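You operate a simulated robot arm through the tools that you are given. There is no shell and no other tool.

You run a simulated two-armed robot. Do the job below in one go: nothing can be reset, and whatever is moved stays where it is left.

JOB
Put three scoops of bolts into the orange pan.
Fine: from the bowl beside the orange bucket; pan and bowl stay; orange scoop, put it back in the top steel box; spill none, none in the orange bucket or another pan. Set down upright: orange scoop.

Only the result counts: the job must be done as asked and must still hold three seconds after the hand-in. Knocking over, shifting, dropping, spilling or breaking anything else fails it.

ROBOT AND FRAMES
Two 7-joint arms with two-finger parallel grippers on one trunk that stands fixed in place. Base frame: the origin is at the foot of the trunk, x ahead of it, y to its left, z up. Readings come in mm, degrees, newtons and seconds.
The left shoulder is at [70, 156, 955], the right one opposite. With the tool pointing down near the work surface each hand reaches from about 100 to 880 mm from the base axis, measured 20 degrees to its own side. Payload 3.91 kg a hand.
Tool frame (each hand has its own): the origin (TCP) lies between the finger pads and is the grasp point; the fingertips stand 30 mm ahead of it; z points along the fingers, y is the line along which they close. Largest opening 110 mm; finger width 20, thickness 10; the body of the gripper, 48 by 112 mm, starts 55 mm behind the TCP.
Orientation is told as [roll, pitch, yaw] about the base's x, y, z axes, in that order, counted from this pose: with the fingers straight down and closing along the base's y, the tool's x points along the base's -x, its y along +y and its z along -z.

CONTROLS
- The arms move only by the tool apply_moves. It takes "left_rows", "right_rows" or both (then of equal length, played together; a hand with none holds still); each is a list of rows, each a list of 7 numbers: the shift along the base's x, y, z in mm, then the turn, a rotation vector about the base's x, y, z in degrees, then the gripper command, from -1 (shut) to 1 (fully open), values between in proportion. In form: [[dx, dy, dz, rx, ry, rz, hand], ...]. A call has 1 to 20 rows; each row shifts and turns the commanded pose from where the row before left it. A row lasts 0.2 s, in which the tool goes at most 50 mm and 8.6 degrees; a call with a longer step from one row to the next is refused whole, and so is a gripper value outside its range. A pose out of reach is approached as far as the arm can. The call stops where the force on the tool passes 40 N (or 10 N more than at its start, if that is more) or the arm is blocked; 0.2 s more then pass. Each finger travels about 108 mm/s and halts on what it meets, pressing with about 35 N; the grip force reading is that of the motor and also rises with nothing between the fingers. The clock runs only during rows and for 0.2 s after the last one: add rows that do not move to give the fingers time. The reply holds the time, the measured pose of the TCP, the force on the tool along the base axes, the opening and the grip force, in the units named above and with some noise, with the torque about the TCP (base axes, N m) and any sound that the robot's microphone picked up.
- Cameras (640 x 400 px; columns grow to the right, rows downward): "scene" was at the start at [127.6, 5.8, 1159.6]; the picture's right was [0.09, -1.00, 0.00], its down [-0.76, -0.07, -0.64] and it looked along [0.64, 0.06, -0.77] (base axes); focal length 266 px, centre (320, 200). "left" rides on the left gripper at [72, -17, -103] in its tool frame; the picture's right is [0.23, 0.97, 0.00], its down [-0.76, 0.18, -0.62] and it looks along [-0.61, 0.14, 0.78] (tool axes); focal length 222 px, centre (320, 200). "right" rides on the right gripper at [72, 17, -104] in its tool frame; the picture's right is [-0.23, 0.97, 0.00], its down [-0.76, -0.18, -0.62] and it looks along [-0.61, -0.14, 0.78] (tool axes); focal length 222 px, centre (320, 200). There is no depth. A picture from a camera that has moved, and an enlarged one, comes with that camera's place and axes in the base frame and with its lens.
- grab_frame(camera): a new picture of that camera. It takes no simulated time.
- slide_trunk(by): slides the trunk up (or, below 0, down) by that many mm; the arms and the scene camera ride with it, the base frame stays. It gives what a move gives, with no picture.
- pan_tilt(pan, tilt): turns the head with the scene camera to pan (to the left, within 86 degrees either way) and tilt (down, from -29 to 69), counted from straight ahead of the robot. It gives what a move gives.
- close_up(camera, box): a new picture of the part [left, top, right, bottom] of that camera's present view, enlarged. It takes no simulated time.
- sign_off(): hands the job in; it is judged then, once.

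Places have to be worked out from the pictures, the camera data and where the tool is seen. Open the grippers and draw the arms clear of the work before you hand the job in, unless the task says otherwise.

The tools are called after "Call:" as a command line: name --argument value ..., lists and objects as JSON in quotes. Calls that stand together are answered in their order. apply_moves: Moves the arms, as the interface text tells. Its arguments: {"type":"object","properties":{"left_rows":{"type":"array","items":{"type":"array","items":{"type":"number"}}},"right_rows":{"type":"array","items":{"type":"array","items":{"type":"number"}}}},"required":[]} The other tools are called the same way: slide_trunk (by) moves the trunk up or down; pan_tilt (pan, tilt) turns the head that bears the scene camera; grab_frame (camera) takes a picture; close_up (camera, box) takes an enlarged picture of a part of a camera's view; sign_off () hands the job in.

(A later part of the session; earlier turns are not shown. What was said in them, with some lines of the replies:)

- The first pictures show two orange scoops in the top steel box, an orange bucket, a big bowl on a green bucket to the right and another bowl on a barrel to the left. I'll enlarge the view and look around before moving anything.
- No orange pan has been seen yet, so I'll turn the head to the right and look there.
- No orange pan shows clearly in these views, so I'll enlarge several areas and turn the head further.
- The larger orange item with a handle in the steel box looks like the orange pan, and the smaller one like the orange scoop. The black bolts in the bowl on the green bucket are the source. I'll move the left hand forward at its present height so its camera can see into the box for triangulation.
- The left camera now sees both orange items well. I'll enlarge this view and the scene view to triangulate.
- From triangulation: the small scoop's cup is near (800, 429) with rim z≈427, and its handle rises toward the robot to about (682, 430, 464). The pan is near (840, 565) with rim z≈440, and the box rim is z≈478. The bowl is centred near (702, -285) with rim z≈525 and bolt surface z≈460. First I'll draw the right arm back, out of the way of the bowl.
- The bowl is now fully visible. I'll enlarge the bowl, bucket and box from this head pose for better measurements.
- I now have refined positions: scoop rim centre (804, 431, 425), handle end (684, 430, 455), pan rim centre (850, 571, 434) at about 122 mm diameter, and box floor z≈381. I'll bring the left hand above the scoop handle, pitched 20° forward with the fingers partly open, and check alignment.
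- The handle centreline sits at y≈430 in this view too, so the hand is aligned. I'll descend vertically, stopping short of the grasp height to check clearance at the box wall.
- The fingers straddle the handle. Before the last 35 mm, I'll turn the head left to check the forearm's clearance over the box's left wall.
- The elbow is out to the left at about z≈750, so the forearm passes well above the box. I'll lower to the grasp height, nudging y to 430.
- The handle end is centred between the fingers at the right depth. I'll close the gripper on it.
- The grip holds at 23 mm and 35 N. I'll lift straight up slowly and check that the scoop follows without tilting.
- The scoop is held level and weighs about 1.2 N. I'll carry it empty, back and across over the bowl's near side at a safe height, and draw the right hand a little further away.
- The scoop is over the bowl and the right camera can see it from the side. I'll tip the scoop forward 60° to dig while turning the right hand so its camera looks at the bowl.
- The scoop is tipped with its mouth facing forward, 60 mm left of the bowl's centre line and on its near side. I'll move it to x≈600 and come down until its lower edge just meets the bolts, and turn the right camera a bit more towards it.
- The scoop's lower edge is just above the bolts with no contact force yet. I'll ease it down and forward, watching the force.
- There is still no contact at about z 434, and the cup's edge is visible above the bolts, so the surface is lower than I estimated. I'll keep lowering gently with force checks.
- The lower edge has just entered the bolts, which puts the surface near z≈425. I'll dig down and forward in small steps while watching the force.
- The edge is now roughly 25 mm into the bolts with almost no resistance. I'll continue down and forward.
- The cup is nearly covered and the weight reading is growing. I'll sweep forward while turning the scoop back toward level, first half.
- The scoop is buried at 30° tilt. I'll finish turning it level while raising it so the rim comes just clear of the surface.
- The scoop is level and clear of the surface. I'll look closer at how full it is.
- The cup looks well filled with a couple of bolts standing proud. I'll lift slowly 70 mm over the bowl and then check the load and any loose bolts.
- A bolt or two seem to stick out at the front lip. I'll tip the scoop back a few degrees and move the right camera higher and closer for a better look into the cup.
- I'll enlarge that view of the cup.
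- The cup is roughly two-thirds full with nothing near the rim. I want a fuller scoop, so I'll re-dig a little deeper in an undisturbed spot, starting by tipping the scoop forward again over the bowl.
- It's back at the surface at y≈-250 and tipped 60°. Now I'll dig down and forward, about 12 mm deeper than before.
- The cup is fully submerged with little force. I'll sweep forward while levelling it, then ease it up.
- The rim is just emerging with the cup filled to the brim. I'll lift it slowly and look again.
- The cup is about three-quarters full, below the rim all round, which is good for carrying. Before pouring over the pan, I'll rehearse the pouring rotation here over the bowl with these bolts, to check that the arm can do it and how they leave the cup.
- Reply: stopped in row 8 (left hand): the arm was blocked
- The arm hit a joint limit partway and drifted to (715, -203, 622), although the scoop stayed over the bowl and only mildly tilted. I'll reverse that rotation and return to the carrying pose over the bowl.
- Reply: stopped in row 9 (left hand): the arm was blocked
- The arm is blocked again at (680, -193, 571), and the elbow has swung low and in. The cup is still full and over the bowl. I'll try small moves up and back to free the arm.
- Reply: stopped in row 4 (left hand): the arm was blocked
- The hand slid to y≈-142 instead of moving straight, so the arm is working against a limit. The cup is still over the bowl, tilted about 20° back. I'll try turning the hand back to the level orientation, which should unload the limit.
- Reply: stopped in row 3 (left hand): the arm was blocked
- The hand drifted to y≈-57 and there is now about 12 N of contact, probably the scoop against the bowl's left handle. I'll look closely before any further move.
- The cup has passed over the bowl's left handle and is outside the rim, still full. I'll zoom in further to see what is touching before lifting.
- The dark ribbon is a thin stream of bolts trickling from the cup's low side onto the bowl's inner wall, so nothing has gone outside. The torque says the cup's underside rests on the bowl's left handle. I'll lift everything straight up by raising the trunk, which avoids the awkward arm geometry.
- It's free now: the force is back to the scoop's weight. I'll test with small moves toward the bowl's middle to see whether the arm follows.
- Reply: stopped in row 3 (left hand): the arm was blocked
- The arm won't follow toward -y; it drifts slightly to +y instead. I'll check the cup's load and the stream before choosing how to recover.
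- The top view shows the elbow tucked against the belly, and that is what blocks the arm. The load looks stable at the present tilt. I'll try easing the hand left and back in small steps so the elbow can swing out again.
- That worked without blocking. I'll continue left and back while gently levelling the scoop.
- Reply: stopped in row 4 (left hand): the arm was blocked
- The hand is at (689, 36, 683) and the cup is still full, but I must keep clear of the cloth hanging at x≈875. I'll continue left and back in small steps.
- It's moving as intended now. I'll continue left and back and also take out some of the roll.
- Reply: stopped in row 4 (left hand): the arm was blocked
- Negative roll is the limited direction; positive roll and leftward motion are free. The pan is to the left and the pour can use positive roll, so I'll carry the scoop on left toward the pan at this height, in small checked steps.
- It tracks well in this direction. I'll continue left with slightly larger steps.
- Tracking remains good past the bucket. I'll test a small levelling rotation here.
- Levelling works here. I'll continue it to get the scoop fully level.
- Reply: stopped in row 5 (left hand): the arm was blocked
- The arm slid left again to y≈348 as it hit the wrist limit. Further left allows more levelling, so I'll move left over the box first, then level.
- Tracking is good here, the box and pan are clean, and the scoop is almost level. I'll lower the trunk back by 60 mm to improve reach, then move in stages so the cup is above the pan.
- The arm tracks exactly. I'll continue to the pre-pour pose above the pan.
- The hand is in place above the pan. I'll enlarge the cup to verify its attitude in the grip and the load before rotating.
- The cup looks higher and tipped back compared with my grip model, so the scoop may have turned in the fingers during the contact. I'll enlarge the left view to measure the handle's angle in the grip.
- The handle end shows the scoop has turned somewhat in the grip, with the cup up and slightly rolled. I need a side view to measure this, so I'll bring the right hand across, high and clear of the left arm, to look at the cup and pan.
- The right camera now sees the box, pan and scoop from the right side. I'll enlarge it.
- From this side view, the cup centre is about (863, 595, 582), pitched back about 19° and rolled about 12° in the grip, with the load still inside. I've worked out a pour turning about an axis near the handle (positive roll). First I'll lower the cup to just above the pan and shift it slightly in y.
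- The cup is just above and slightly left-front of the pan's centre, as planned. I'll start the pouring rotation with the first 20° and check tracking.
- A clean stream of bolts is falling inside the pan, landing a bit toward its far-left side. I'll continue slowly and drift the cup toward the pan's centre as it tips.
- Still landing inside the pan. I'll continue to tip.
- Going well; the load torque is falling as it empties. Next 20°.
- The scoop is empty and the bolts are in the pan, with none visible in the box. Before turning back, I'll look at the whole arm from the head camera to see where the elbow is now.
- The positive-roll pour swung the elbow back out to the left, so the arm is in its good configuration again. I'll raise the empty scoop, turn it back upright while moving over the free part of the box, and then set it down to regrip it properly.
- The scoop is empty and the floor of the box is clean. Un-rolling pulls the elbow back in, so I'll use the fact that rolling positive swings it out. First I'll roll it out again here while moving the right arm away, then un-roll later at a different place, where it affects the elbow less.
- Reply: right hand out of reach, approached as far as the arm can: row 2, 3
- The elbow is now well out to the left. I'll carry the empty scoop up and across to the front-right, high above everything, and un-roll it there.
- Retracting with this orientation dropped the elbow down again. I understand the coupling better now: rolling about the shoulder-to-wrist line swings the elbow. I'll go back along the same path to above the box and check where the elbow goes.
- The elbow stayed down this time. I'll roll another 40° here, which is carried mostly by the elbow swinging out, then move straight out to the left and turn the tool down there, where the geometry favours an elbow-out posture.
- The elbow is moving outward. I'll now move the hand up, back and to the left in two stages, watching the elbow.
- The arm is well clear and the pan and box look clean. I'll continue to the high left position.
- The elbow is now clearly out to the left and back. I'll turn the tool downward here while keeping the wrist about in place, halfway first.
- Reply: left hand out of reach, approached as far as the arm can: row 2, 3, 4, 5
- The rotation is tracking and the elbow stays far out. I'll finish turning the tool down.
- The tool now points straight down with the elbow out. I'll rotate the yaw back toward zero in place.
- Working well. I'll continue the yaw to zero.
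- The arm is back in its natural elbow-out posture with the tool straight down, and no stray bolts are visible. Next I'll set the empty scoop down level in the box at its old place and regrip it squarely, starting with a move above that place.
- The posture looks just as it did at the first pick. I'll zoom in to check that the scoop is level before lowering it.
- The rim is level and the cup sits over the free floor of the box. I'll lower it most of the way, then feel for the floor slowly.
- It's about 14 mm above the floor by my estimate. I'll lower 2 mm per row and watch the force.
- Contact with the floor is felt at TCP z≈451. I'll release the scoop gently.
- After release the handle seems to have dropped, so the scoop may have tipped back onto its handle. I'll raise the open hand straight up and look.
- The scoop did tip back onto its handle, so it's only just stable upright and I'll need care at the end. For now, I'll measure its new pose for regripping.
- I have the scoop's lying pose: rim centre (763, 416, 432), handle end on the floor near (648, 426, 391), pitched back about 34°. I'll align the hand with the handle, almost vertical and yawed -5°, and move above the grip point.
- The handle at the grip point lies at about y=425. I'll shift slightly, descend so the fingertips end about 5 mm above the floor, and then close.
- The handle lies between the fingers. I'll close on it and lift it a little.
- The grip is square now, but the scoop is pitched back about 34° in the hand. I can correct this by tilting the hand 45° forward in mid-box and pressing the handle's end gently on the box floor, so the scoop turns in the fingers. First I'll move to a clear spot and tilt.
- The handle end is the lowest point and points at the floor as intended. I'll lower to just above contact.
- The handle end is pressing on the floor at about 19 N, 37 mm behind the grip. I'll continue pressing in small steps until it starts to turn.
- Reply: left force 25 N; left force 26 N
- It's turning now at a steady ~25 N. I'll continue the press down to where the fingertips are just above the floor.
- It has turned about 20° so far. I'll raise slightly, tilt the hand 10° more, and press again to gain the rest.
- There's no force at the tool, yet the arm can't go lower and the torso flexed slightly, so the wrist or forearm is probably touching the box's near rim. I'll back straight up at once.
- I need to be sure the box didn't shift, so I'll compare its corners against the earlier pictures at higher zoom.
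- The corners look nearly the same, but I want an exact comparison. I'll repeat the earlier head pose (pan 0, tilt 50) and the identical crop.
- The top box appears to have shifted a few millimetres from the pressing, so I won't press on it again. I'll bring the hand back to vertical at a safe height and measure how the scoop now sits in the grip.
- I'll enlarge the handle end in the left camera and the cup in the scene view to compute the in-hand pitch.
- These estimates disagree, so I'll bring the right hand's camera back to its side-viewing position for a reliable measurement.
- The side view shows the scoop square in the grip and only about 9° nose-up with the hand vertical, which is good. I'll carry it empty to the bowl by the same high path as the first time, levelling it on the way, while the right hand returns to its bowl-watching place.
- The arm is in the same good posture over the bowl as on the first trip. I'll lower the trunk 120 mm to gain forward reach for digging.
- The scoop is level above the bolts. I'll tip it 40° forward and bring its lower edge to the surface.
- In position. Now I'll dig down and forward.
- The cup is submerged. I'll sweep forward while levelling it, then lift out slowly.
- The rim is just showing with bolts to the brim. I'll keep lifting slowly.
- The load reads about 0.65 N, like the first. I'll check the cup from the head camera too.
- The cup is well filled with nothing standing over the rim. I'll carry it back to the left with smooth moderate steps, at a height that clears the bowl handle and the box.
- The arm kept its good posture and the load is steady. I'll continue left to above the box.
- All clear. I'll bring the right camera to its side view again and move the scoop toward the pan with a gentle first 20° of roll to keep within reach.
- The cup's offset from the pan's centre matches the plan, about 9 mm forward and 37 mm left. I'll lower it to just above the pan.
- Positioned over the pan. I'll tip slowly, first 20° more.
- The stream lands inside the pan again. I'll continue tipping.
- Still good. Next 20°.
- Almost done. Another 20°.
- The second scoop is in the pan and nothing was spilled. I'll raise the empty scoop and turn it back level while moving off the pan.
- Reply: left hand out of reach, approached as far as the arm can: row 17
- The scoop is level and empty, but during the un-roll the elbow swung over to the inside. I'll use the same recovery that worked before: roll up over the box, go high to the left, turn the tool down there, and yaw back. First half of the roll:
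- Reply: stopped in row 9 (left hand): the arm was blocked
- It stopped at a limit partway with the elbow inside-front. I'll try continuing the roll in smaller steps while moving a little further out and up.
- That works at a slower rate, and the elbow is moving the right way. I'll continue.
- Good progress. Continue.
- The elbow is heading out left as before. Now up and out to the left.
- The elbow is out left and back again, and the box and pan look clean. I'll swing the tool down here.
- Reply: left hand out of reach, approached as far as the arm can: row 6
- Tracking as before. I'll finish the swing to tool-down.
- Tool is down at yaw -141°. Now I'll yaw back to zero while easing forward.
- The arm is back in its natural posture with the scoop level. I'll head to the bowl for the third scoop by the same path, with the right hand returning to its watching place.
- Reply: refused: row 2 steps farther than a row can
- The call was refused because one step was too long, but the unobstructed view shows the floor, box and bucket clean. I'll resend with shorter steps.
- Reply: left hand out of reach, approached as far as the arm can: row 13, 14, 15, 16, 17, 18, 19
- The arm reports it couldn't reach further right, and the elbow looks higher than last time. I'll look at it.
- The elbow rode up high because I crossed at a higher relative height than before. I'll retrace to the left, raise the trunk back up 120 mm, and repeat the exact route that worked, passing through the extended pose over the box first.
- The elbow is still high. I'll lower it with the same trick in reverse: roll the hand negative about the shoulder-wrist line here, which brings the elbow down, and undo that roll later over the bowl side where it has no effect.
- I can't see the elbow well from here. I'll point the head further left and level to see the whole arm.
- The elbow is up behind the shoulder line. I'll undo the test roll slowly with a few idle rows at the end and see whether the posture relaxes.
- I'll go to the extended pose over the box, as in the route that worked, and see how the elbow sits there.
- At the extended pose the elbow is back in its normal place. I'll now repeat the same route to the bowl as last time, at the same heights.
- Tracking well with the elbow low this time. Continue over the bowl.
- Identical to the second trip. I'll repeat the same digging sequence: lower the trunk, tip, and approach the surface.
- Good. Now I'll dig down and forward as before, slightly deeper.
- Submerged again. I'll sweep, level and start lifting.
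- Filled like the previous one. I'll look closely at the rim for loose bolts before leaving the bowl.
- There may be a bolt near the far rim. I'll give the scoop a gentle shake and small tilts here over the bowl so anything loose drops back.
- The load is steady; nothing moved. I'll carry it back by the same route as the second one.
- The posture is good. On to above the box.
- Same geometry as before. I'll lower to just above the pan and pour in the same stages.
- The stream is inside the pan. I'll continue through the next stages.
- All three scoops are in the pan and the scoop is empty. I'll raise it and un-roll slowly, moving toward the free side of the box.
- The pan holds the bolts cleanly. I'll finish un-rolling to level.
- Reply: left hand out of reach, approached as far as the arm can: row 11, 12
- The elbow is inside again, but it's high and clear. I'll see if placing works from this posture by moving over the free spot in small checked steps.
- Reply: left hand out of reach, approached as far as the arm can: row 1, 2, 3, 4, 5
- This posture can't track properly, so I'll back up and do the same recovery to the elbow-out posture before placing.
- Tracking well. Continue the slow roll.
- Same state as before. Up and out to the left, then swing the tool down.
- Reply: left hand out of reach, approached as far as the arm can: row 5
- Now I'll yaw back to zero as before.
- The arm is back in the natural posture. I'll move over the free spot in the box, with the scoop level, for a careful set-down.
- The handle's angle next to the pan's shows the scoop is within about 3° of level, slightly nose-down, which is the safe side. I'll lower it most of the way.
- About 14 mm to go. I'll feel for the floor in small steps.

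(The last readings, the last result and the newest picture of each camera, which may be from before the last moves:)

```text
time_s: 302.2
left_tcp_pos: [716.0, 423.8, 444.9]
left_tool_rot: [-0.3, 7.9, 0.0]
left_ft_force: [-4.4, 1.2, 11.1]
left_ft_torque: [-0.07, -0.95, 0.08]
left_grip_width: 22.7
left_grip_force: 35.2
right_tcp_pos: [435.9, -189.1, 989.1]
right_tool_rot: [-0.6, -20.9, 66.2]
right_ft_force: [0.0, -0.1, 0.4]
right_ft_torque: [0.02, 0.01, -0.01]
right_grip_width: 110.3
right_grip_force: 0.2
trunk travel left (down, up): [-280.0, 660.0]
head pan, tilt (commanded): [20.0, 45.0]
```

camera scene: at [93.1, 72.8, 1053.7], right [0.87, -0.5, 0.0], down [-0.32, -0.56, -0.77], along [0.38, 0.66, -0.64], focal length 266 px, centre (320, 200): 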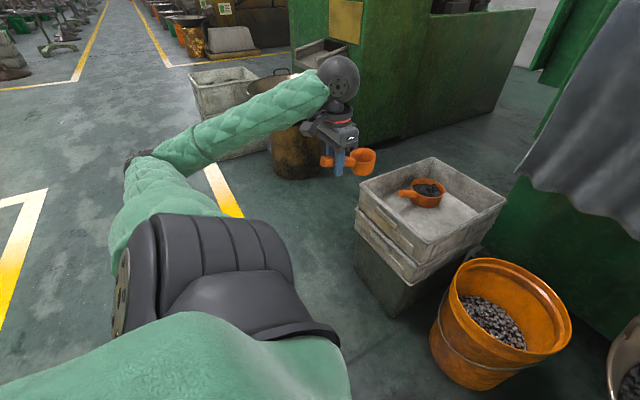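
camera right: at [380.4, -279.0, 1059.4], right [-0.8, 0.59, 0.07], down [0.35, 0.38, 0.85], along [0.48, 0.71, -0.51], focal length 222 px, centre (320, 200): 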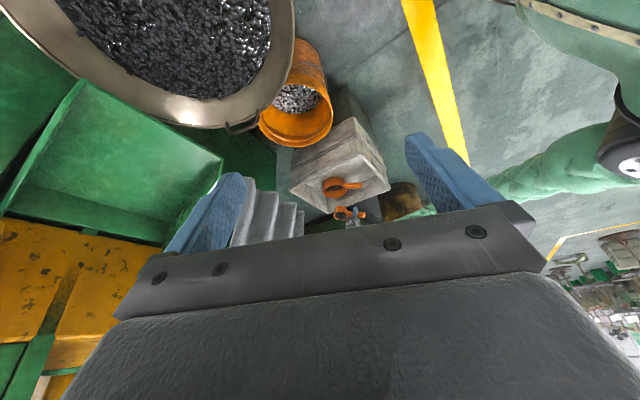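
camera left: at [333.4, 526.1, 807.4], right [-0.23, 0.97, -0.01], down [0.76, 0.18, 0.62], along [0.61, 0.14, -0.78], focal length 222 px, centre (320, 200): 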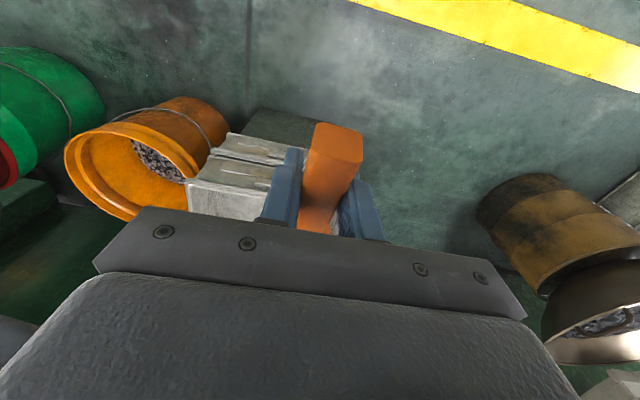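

The front edge touched first at z≈450, so the scoop is slightly nose-down, as wanted. I'll ease the tilt by 1.5° and lower 3 mm so the base comes almost flush, then check the forces.

Call:
apply_moves --left_rows '[[0, 0, -1, 0, -0.75, 0, -1], [0, 0, -1, 0, -0.75, 0, -1], [0, 0, -0.5, 0, 0, 0, -1]]'

Call:
apply_moves --left_rows '[[0, 0, 0, 0, 0, 0, -1]]'

Call:
close_up --camera "scene" --box '[250, 150, 310, 210]'

```text
time_s: 303.0
left_tcp_pos: [714.6, 425.3, 442.7]
left_tool_rot: [-0.3, 6.3, 0.0]
left_ft_force: [-3.1, -1.1, 8.7]
left_ft_torque: [-0.09, -0.4, -0.08]
left_grip_width: 23.0
left_grip_force: 35.1
right_tcp_pos: [436.9, -189.5, 989.4]
right_tool_rot: [-0.6, -20.8, 66.2]
right_ft_force: [0.0, 0.0, 0.3]
right_ft_torque: [0.03, -0.03, -0.02]
right_grip_width: 110.0
right_grip_force: 0.0
trunk travel left (down, up): [-280.0, 660.0]
head pan, tilt (commanded): [20.0, 45.0]
```

```text
time_s: 303.4
left_tcp_pos: [715.2, 426.8, 444.1]
left_tool_rot: [-0.3, 6.4, 0.1]
left_ft_force: [-3.4, -1.6, 8.7]
left_ft_torque: [-0.12, -0.41, -0.06]
left_grip_width: 23.2
left_grip_force: 35.3
right_tcp_pos: [437.5, -190.1, 989.5]
right_tool_rot: [-0.6, -20.9, 66.2]
right_ft_force: [0.5, 0.5, 0.0]
right_ft_torque: [0.03, 0.0, 0.02]
right_grip_width: 109.8
right_grip_force: 0.1
trunk travel left (down, up): [-280.0, 660.0]
head pan, tilt (commanded): [20.0, 45.0]
```

```text
6.67 times, centred on (280, 180) of scene
camera zoom: at [126.6, 26.5, 1046.5], right [0.34, -0.94, 0.0], down [-0.66, -0.24, -0.71], along [0.66, 0.24, -0.71], focal length 1776 px, centre (587, 333)
```

zoom: 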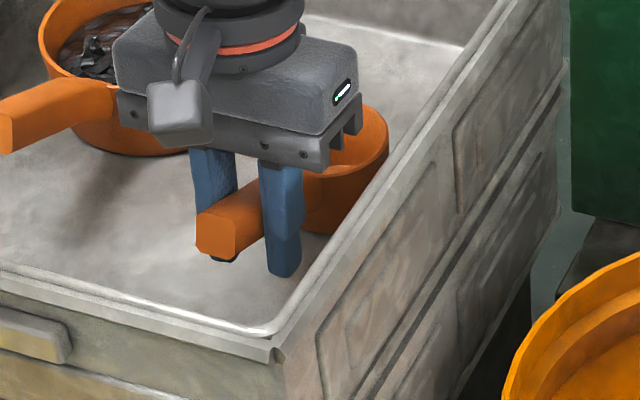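

The centre of pressure is now inside the base (about 69 mm ahead of the grip), so the base is flush. I'll relieve the pressing force before letting go.

Call:
apply_moves --left_rows '[[-0.5, 0, 0.6, 0, 0, 0, -1], [0, 0, 0, 0, 0, 0, -1]]'

Call:
apply_moves --left_rows '[[-0.4, 0, 0.5, 0, 0, 0, -1], [0, 0, 0, 0, 0, 0, -1]]'

```text
time_s: 304.0
left_tcp_pos: [714.1, 424.6, 442.8]
left_tool_rot: [-0.4, 6.4, -0.1]
left_ft_force: [2.0, -0.2, 4.3]
left_ft_torque: [-0.02, -0.39, -0.03]
left_grip_width: 22.7
left_grip_force: 35.1
right_tcp_pos: [437.9, -189.1, 988.5]
right_tool_rot: [-0.5, -20.9, 66.3]
right_ft_force: [0.8, -0.1, 0.4]
right_ft_torque: [-0.01, -0.01, -0.01]
right_grip_width: 110.0
right_grip_force: 0.1
trunk travel left (down, up): [-280.0, 660.0]
head pan, tilt (commanded): [20.0, 45.0]
```

```text
time_s: 304.6
left_tcp_pos: [714.9, 425.2, 442.5]
left_tool_rot: [-0.3, 6.5, 0.1]
left_ft_force: [1.6, -0.1, 1.4]
left_ft_torque: [-0.02, -0.08, -0.05]
left_grip_width: 22.8
left_grip_force: 35.4
right_tcp_pos: [437.9, -188.9, 990.0]
right_tool_rot: [-0.7, -20.9, 66.2]
right_ft_force: [0.7, 0.2, 0.2]
right_ft_torque: [0.02, -0.01, 0.02]
right_grip_width: 110.0
right_grip_force: 0.0
trunk travel left (down, up): [-280.0, 660.0]
head pan, tilt (commanded): [20.0, 45.0]
```

Only about 2-3 N remain. I'll open the fingers gradually.

Call:
apply_moves --left_rows '[[0, 0, 0, 0, 0, 0, -0.57], [0, 0, 0, 0, 0, 0, -0.55], [0, 0, 0, 0, 0, 0, -0.52], [0, 0, 0, 0, 0, 0, -0.5], [0, 0, 0, 0, 0, 0, -0.45], [0, 0, 0, 0, 0, 0, -0.4], [0, 0, 0, 0, 0, 0, -0.3], [0, 0, 0, 0, 0, 0, -0.2], [0, 0, 0, 0, 0, 0, -0.1], [0, 0, 0, 0, 0, 0, 0.0], [0, 0, 0, 0, 0, 0, 0.1], [0, 0, 0, 0, 0, 0, 0.1]]'

Call:
grab_frame --camera "left"

Call:
close_up --camera "scene" --box '[230, 130, 320, 210]'

Call:
close_up --camera "right" --box '[300, 140, 380, 210]'

```text
time_s: 307.2
left_tcp_pos: [714.1, 424.9, 443.1]
left_tool_rot: [-0.3, 6.5, 0.0]
left_ft_force: [-0.3, 0.3, 0.4]
left_ft_torque: [0.03, -0.01, 0.01]
left_grip_width: 60.6
left_grip_force: 0.1
right_tcp_pos: [437.5, -189.4, 990.1]
right_tool_rot: [-0.7, -21.0, 66.3]
right_ft_force: [-0.5, 0.2, -0.6]
right_ft_torque: [0.01, -0.01, -0.01]
right_grip_width: 109.9
right_grip_force: 0.0
trunk travel left (down, up): [-280.0, 660.0]
head pan, tilt (commanded): [20.0, 45.0]
```

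```text
taken
camera left: at [653.6, 409.1, 553.6], right [-0.23, 0.97, 0.02], down [0.83, 0.18, 0.53], along [0.51, 0.14, -0.85], focal length 222 px, centre (320, 200)
```

left: 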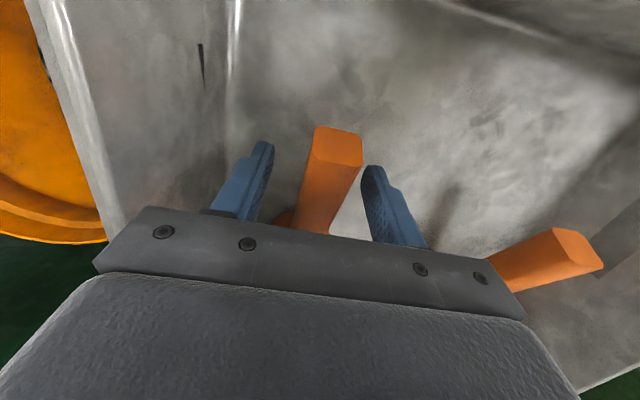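

```text
5.00 times, centred on (275, 170) of scene
camera zoom: at [127.2, 26.8, 1046.4], right [0.34, -0.94, 0.0], down [-0.66, -0.24, -0.71], along [0.66, 0.24, -0.71], focal length 1332 px, centre (545, 350)
```

zoom: 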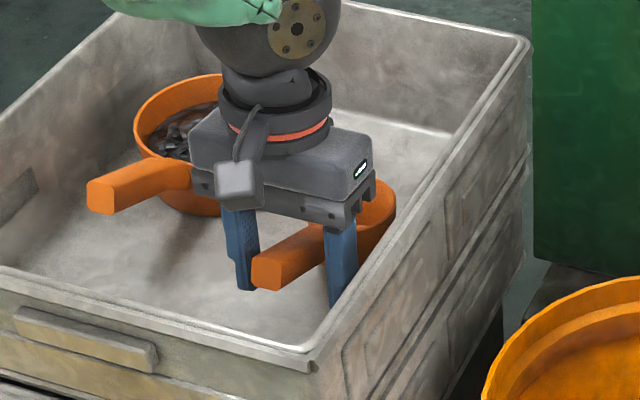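

```text
5.71 times, centred on (340, 175) of right
camera zoom: at [379.8, -278.3, 1060.9], right [-0.8, 0.59, 0.07], down [0.35, 0.38, 0.86], along [0.48, 0.71, -0.51], focal length 1269 px, centre (206, 343)
```

zoom: 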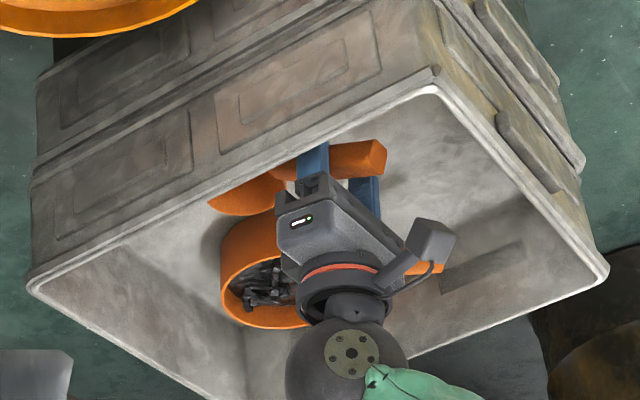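

The scoop stands upright on its own. I'll withdraw the hand straight up, slowly at first.

Call:
apply_moves --left_rows '[[0, 0, 5, 0, 0, 0, 0.1], [0, 0, 8, 0, 0, 0, 0.1], [0, 0, 12, 0, 0, 0, 0.1], [0, 0, 18, 0, 0, 0, 0.1], [0, 0, 25, 0, 0, 0, 0.1], [0, 0, 30, 0, 0, 0, 0.1], [0, 0, 35, 0, 0, 0, 0.1], [0, 0, 35, 0, 0, 0, 0.1], [0, 0, 30, 0, 0, 0, 0.3]]'

Call:
grab_frame --camera "left"

Call:
close_up --camera "scene" --box '[200, 110, 340, 230]'

Call:
close_up --camera "right" --box '[290, 130, 400, 220]'

```text
time_s: 309.2
left_tcp_pos: [713.0, 424.6, 642.5]
left_tool_rot: [-0.3, 6.5, 0.0]
left_ft_force: [-0.5, 0.4, -0.1]
left_ft_torque: [0.02, 0.02, -0.02]
left_grip_width: 71.1
left_grip_force: 0.0
right_tcp_pos: [438.0, -190.2, 989.7]
right_tool_rot: [-0.6, -20.9, 66.1]
right_ft_force: [0.2, 0.1, -0.3]
right_ft_torque: [0.01, -0.04, -0.01]
right_grip_width: 110.0
right_grip_force: 0.2
trunk travel left (down, up): [-280.0, 660.0]
head pan, tilt (commanded): [20.0, 45.0]
```

```text
taken
camera left: at [652.0, 408.3, 753.8], right [-0.23, 0.97, 0.02], down [0.83, 0.18, 0.53], along [0.51, 0.14, -0.85], focal length 222 px, centre (320, 200)
```

left: 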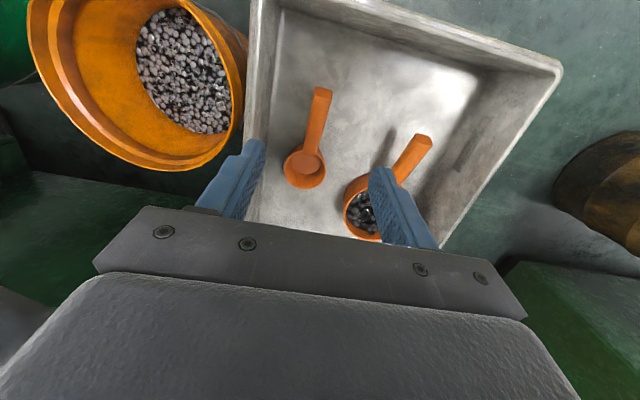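

```text
3.33 times, centred on (270, 170) of scene
camera zoom: at [126.9, 26.7, 1046.4], right [0.34, -0.94, 0.0], down [-0.66, -0.24, -0.71], along [0.66, 0.24, -0.71], focal length 888 px, centre (487, 300)
```

zoom: 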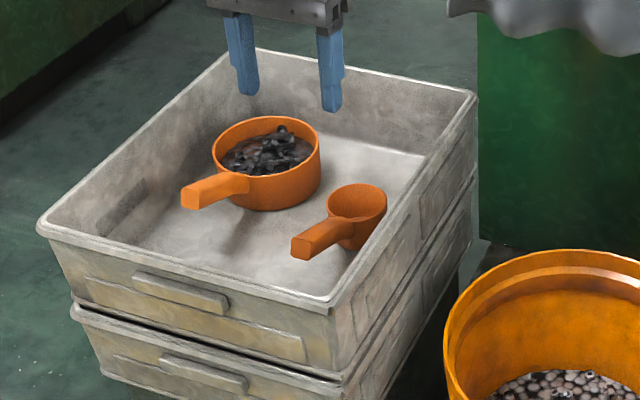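

```text
4.44 times, centred on (345, 175) of right
camera zoom: at [379.4, -278.5, 1061.0], right [-0.8, 0.59, 0.07], down [0.35, 0.38, 0.86], along [0.48, 0.71, -0.51], focal length 987 px, centre (209, 311)
```

zoom: 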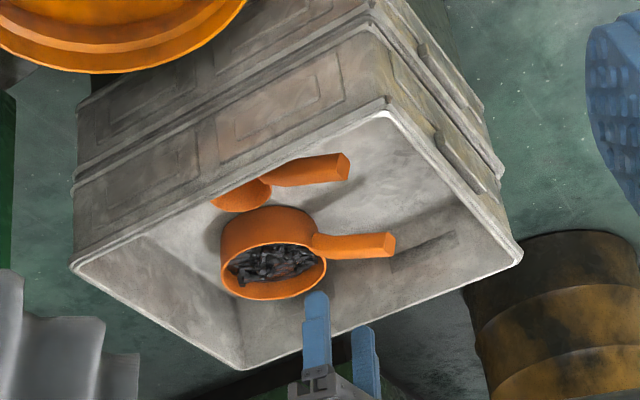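

The scoop stands upright in the top box, the pan holds the three scoops, and nothing lies in the box. I'll draw both arms clear with the grippers open.

Call:
apply_moves --left_rows '[[-25, 4, 15, 0, 0, 0, 0.5], [-32, 6, 15, 0, -0.5, 0, 1], [-32, 6, 15, 0, -1, 0, 1], [-32, 6, 15, 0, -1, 0, 1], [-32, 6, 10, 0, -1, 0, 1], [-32, 6, 5, 0, -1, 0, 1], [-32, 6, 0, 0, -1, 0, 1], [-32, 6, 0, 0, -1, 0, 1], [-30, 4, 0, 0, 0, 0, 1], [0, 0, 0, 0, 0, 0, 1]]' --right_rows '[[-5, -37, -8, 0, 0, 0, 1], [-5, -38, -8, 0, 0, 0, 1], [-5, -38, -8, 0, 0, 0, 1], [-5, -38, -8, 0, 0, 0, 1], [-5, -38, -8, 0, 0, 0, 1], [-5, -38, -8, 0, 0, 0, 1], [-5, -38, -8, 0, 0, 0, 1], [-5, -38, -8, 0, 0, 0, 1], [-5, -38, -8, 0, 0, 0, 1], [0, -30, 0, 0, 0, 0, 1]]'

Call:
slide_trunk --by 120

Call:
pan_tilt --pan 0 --tilt 50

Call:
grab_frame --camera "scene"

Call:
close_up --camera "scene" --box '[95, 135, 255, 285]'

Call:
close_up --camera "scene" --box '[140, 155, 230, 225]'

Call:
close_up --camera "scene" --box '[310, 120, 520, 300]'

```text
time_s: 311.4
left_tcp_pos: [435.4, 475.0, 718.0]
left_tool_rot: [-0.3, -0.1, 0.2]
left_ft_force: [-0.7, 0.7, -0.2]
left_ft_torque: [-0.03, 0.01, 0.02]
left_grip_width: 109.9
left_grip_force: 0.0
right_tcp_pos: [390.7, -560.4, 917.1]
right_tool_rot: [-0.6, -20.9, 66.2]
right_ft_force: [-1.1, -0.1, 0.4]
right_ft_torque: [0.01, 0.01, -0.04]
right_grip_width: 109.7
right_grip_force: 0.0
trunk travel left (down, up): [-280.0, 660.0]
head pan, tilt (commanded): [20.0, 45.0]
```

```text
time_s: 312.9
left_tcp_pos: [436.2, 475.4, 836.4]
left_tool_rot: [-0.2, 0.1, 0.1]
left_ft_force: [-0.8, 0.4, 0.3]
left_ft_torque: [0.0, 0.01, 0.02]
left_grip_width: 110.1
left_grip_force: 0.0
right_tcp_pos: [391.1, -560.8, 1036.8]
right_tool_rot: [-0.7, -20.8, 66.1]
right_ft_force: [-0.7, -0.5, -0.5]
right_ft_torque: [0.01, 0.01, 0.0]
right_grip_width: 110.0
right_grip_force: 0.0
trunk travel left (down, up): [-400.0, 540.0]
head pan, tilt (commanded): [20.0, 45.0]
```

```text
time_s: 313.8
left_tcp_pos: [435.0, 475.7, 836.7]
left_tool_rot: [-0.3, -0.2, 0.0]
left_ft_force: [0.0, 0.5, 0.3]
left_ft_torque: [-0.01, 0.0, 0.0]
left_grip_width: 109.9
left_grip_force: 0.1
right_tcp_pos: [391.8, -560.3, 1036.9]
right_tool_rot: [-0.5, -20.9, 66.2]
right_ft_force: [0.1, 0.3, -0.5]
right_ft_torque: [0.0, 0.01, -0.02]
right_grip_width: 110.0
right_grip_force: 0.0
trunk travel left (down, up): [-400.0, 540.0]
head pan, tilt (commanded): [0.0, 50.0]
```

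```text
taken
camera scene: at [127.4, -1.0, 1159.5], right [0.0, -1.0, 0.0], down [-0.77, 0.0, -0.64], along [0.64, 0.0, -0.77], focal length 266 px, centre (320, 200)
```

scene: 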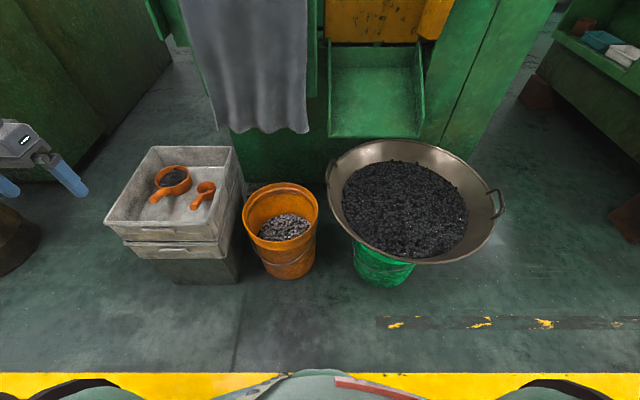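

```text
2.67 times, centred on (175, 210) of scene
camera zoom: at [127.4, -1.0, 1159.5], right [0.0, -1.0, 0.0], down [-0.77, 0.0, -0.64], along [0.64, 0.0, -0.77], focal length 710 px, centre (707, 173)
```

zoom: 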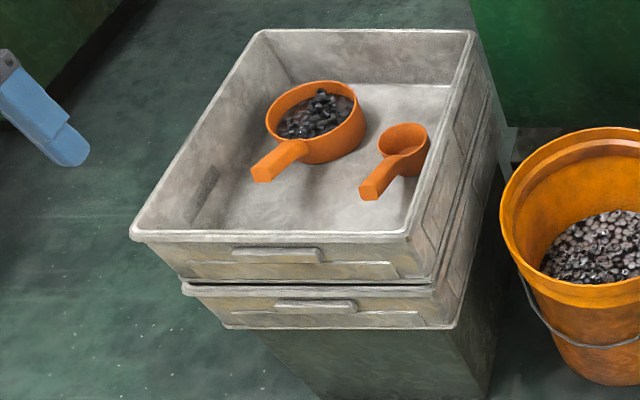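

```text
5.71 times, centred on (185, 190) of scene
camera zoom: at [127.4, -1.0, 1159.5], right [0.0, -1.0, 0.0], down [-0.77, 0.0, -0.64], along [0.64, 0.0, -0.77], focal length 1522 px, centre (1091, 257)
```

zoom: 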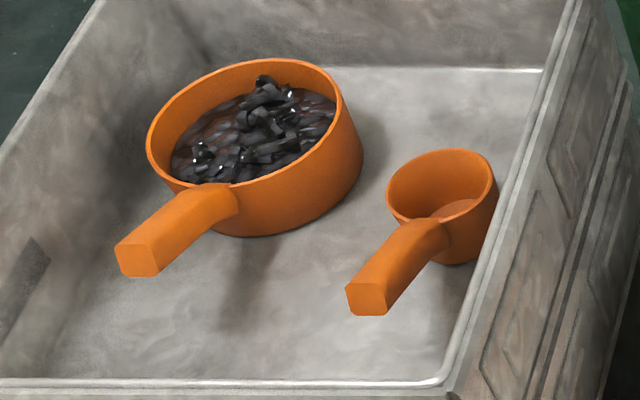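

```text
2.22 times, centred on (415, 210) of scene
camera zoom: at [127.4, -1.0, 1159.5], right [0.0, -1.0, 0.0], down [-0.77, 0.0, -0.64], along [0.64, 0.0, -0.77], focal length 592 px, centre (109, 178)
```

zoom: 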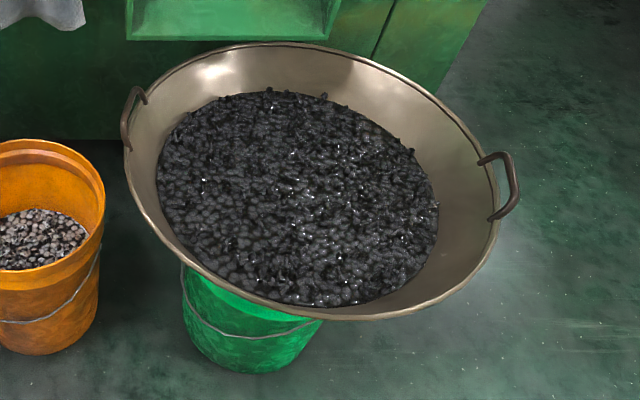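

Everything is in place: the scoop is upright near its old spot, the pan is filled, and the bowl is where it was. I'll check the floor and the bucket for any stray bolts.

Call:
close_up --camera "scene" --box '[225, 120, 365, 310]'

Call:
close_up --camera "scene" --box '[300, 230, 560, 370]'

Call:
close_up --camera "scene" --box '[0, 230, 300, 375]'

Call:
grab_frame --camera "left"

Call:
grab_frame --camera "right"

```text
2.11 times, centred on (295, 215) of scene
camera zoom: at [127.4, -1.0, 1159.5], right [0.0, -1.0, 0.0], down [-0.77, 0.0, -0.64], along [0.64, 0.0, -0.77], focal length 561 px, centre (373, 168)
```

zoom: 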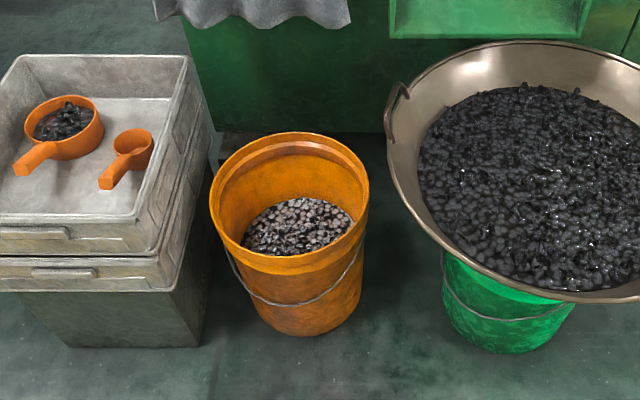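

```text
2.46 times, centred on (430, 300) of scene
camera zoom: at [127.4, -1.0, 1159.5], right [0.0, -1.0, 0.0], down [-0.77, 0.0, -0.64], along [0.64, 0.0, -0.77], focal length 656 px, centre (49, -46)
```

zoom: 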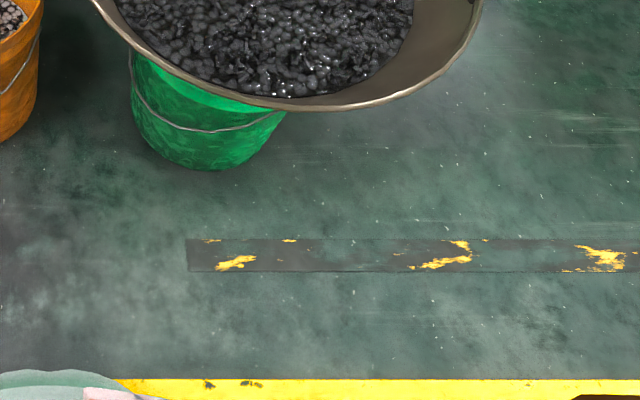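

```text
2.13 times, centred on (150, 302) of scene
camera zoom: at [127.4, -1.0, 1159.5], right [0.0, -1.0, 0.0], down [-0.77, 0.0, -0.64], along [0.64, 0.0, -0.77], focal length 568 px, centre (683, -19)
```

zoom: 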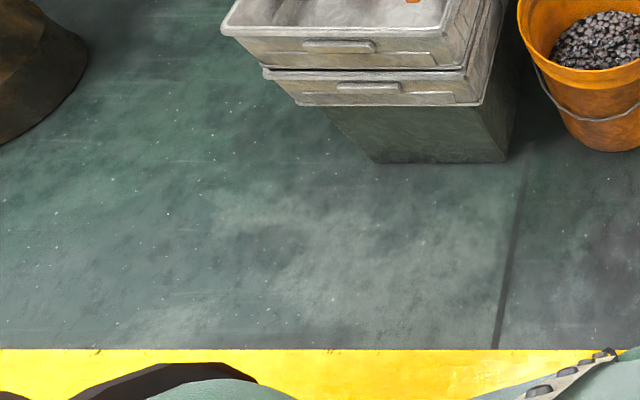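

```text
taken
camera left: at [362.8, 459.0, 940.1], right [-0.23, 0.97, -0.01], down [0.76, 0.18, 0.62], along [0.61, 0.14, -0.78], focal length 222 px, centre (320, 200)
```

left: 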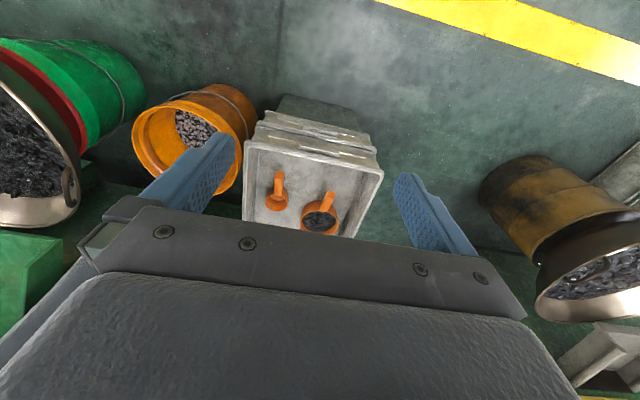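

```text
taken
camera right: at [333.4, -649.7, 1107.7], right [-0.8, 0.59, 0.07], down [0.35, 0.38, 0.86], along [0.48, 0.71, -0.51], focal length 222 px, centre (320, 200)
```

right: 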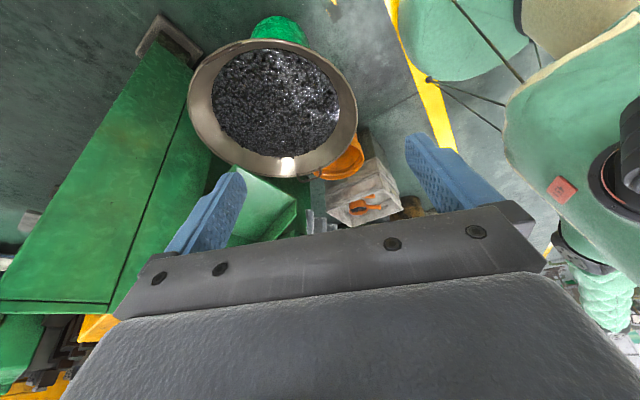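

No bolts are on the floor, in the box, or added to the orange bucket. The bowl is unmoved, and the top box with the pan in it sits about 5 mm from where it started. The scoop stands upright in the top steel box, both grippers are open, and both arms are clear. I'm handing the job in.

Call:
sign_off

```text
The job is handed in.
```

I put three scoops of bolts from the bowl beside the orange bucket into the orange pan, and handed the job in. I took the larger orange vessel with a handle, in the top steel box, to be the pan. The orange scoop is back in the top steel box, standing upright. Both grippers are open and both arms are clear.

- **Spills:** I saw no bolts on the floor or loose in the box, and none added to the orange bucket.
- **Scoop size:** each scoop was about three-quarters full, not heaped. A little of the first one trickled back into the bowl on the way.
- **Pan and box moved slightly:** I pressed the scoop's handle against the box floor to straighten it in the grip. By the before-and-after pictures, that shifted the top box, with the pan in it, by about 5 mm. I left it there, because pushing it back risked moving it further.
- **Bowl:** I once bumped the bowl's left handle with the loaded scoop. The bowl's position looks unchanged from the start.
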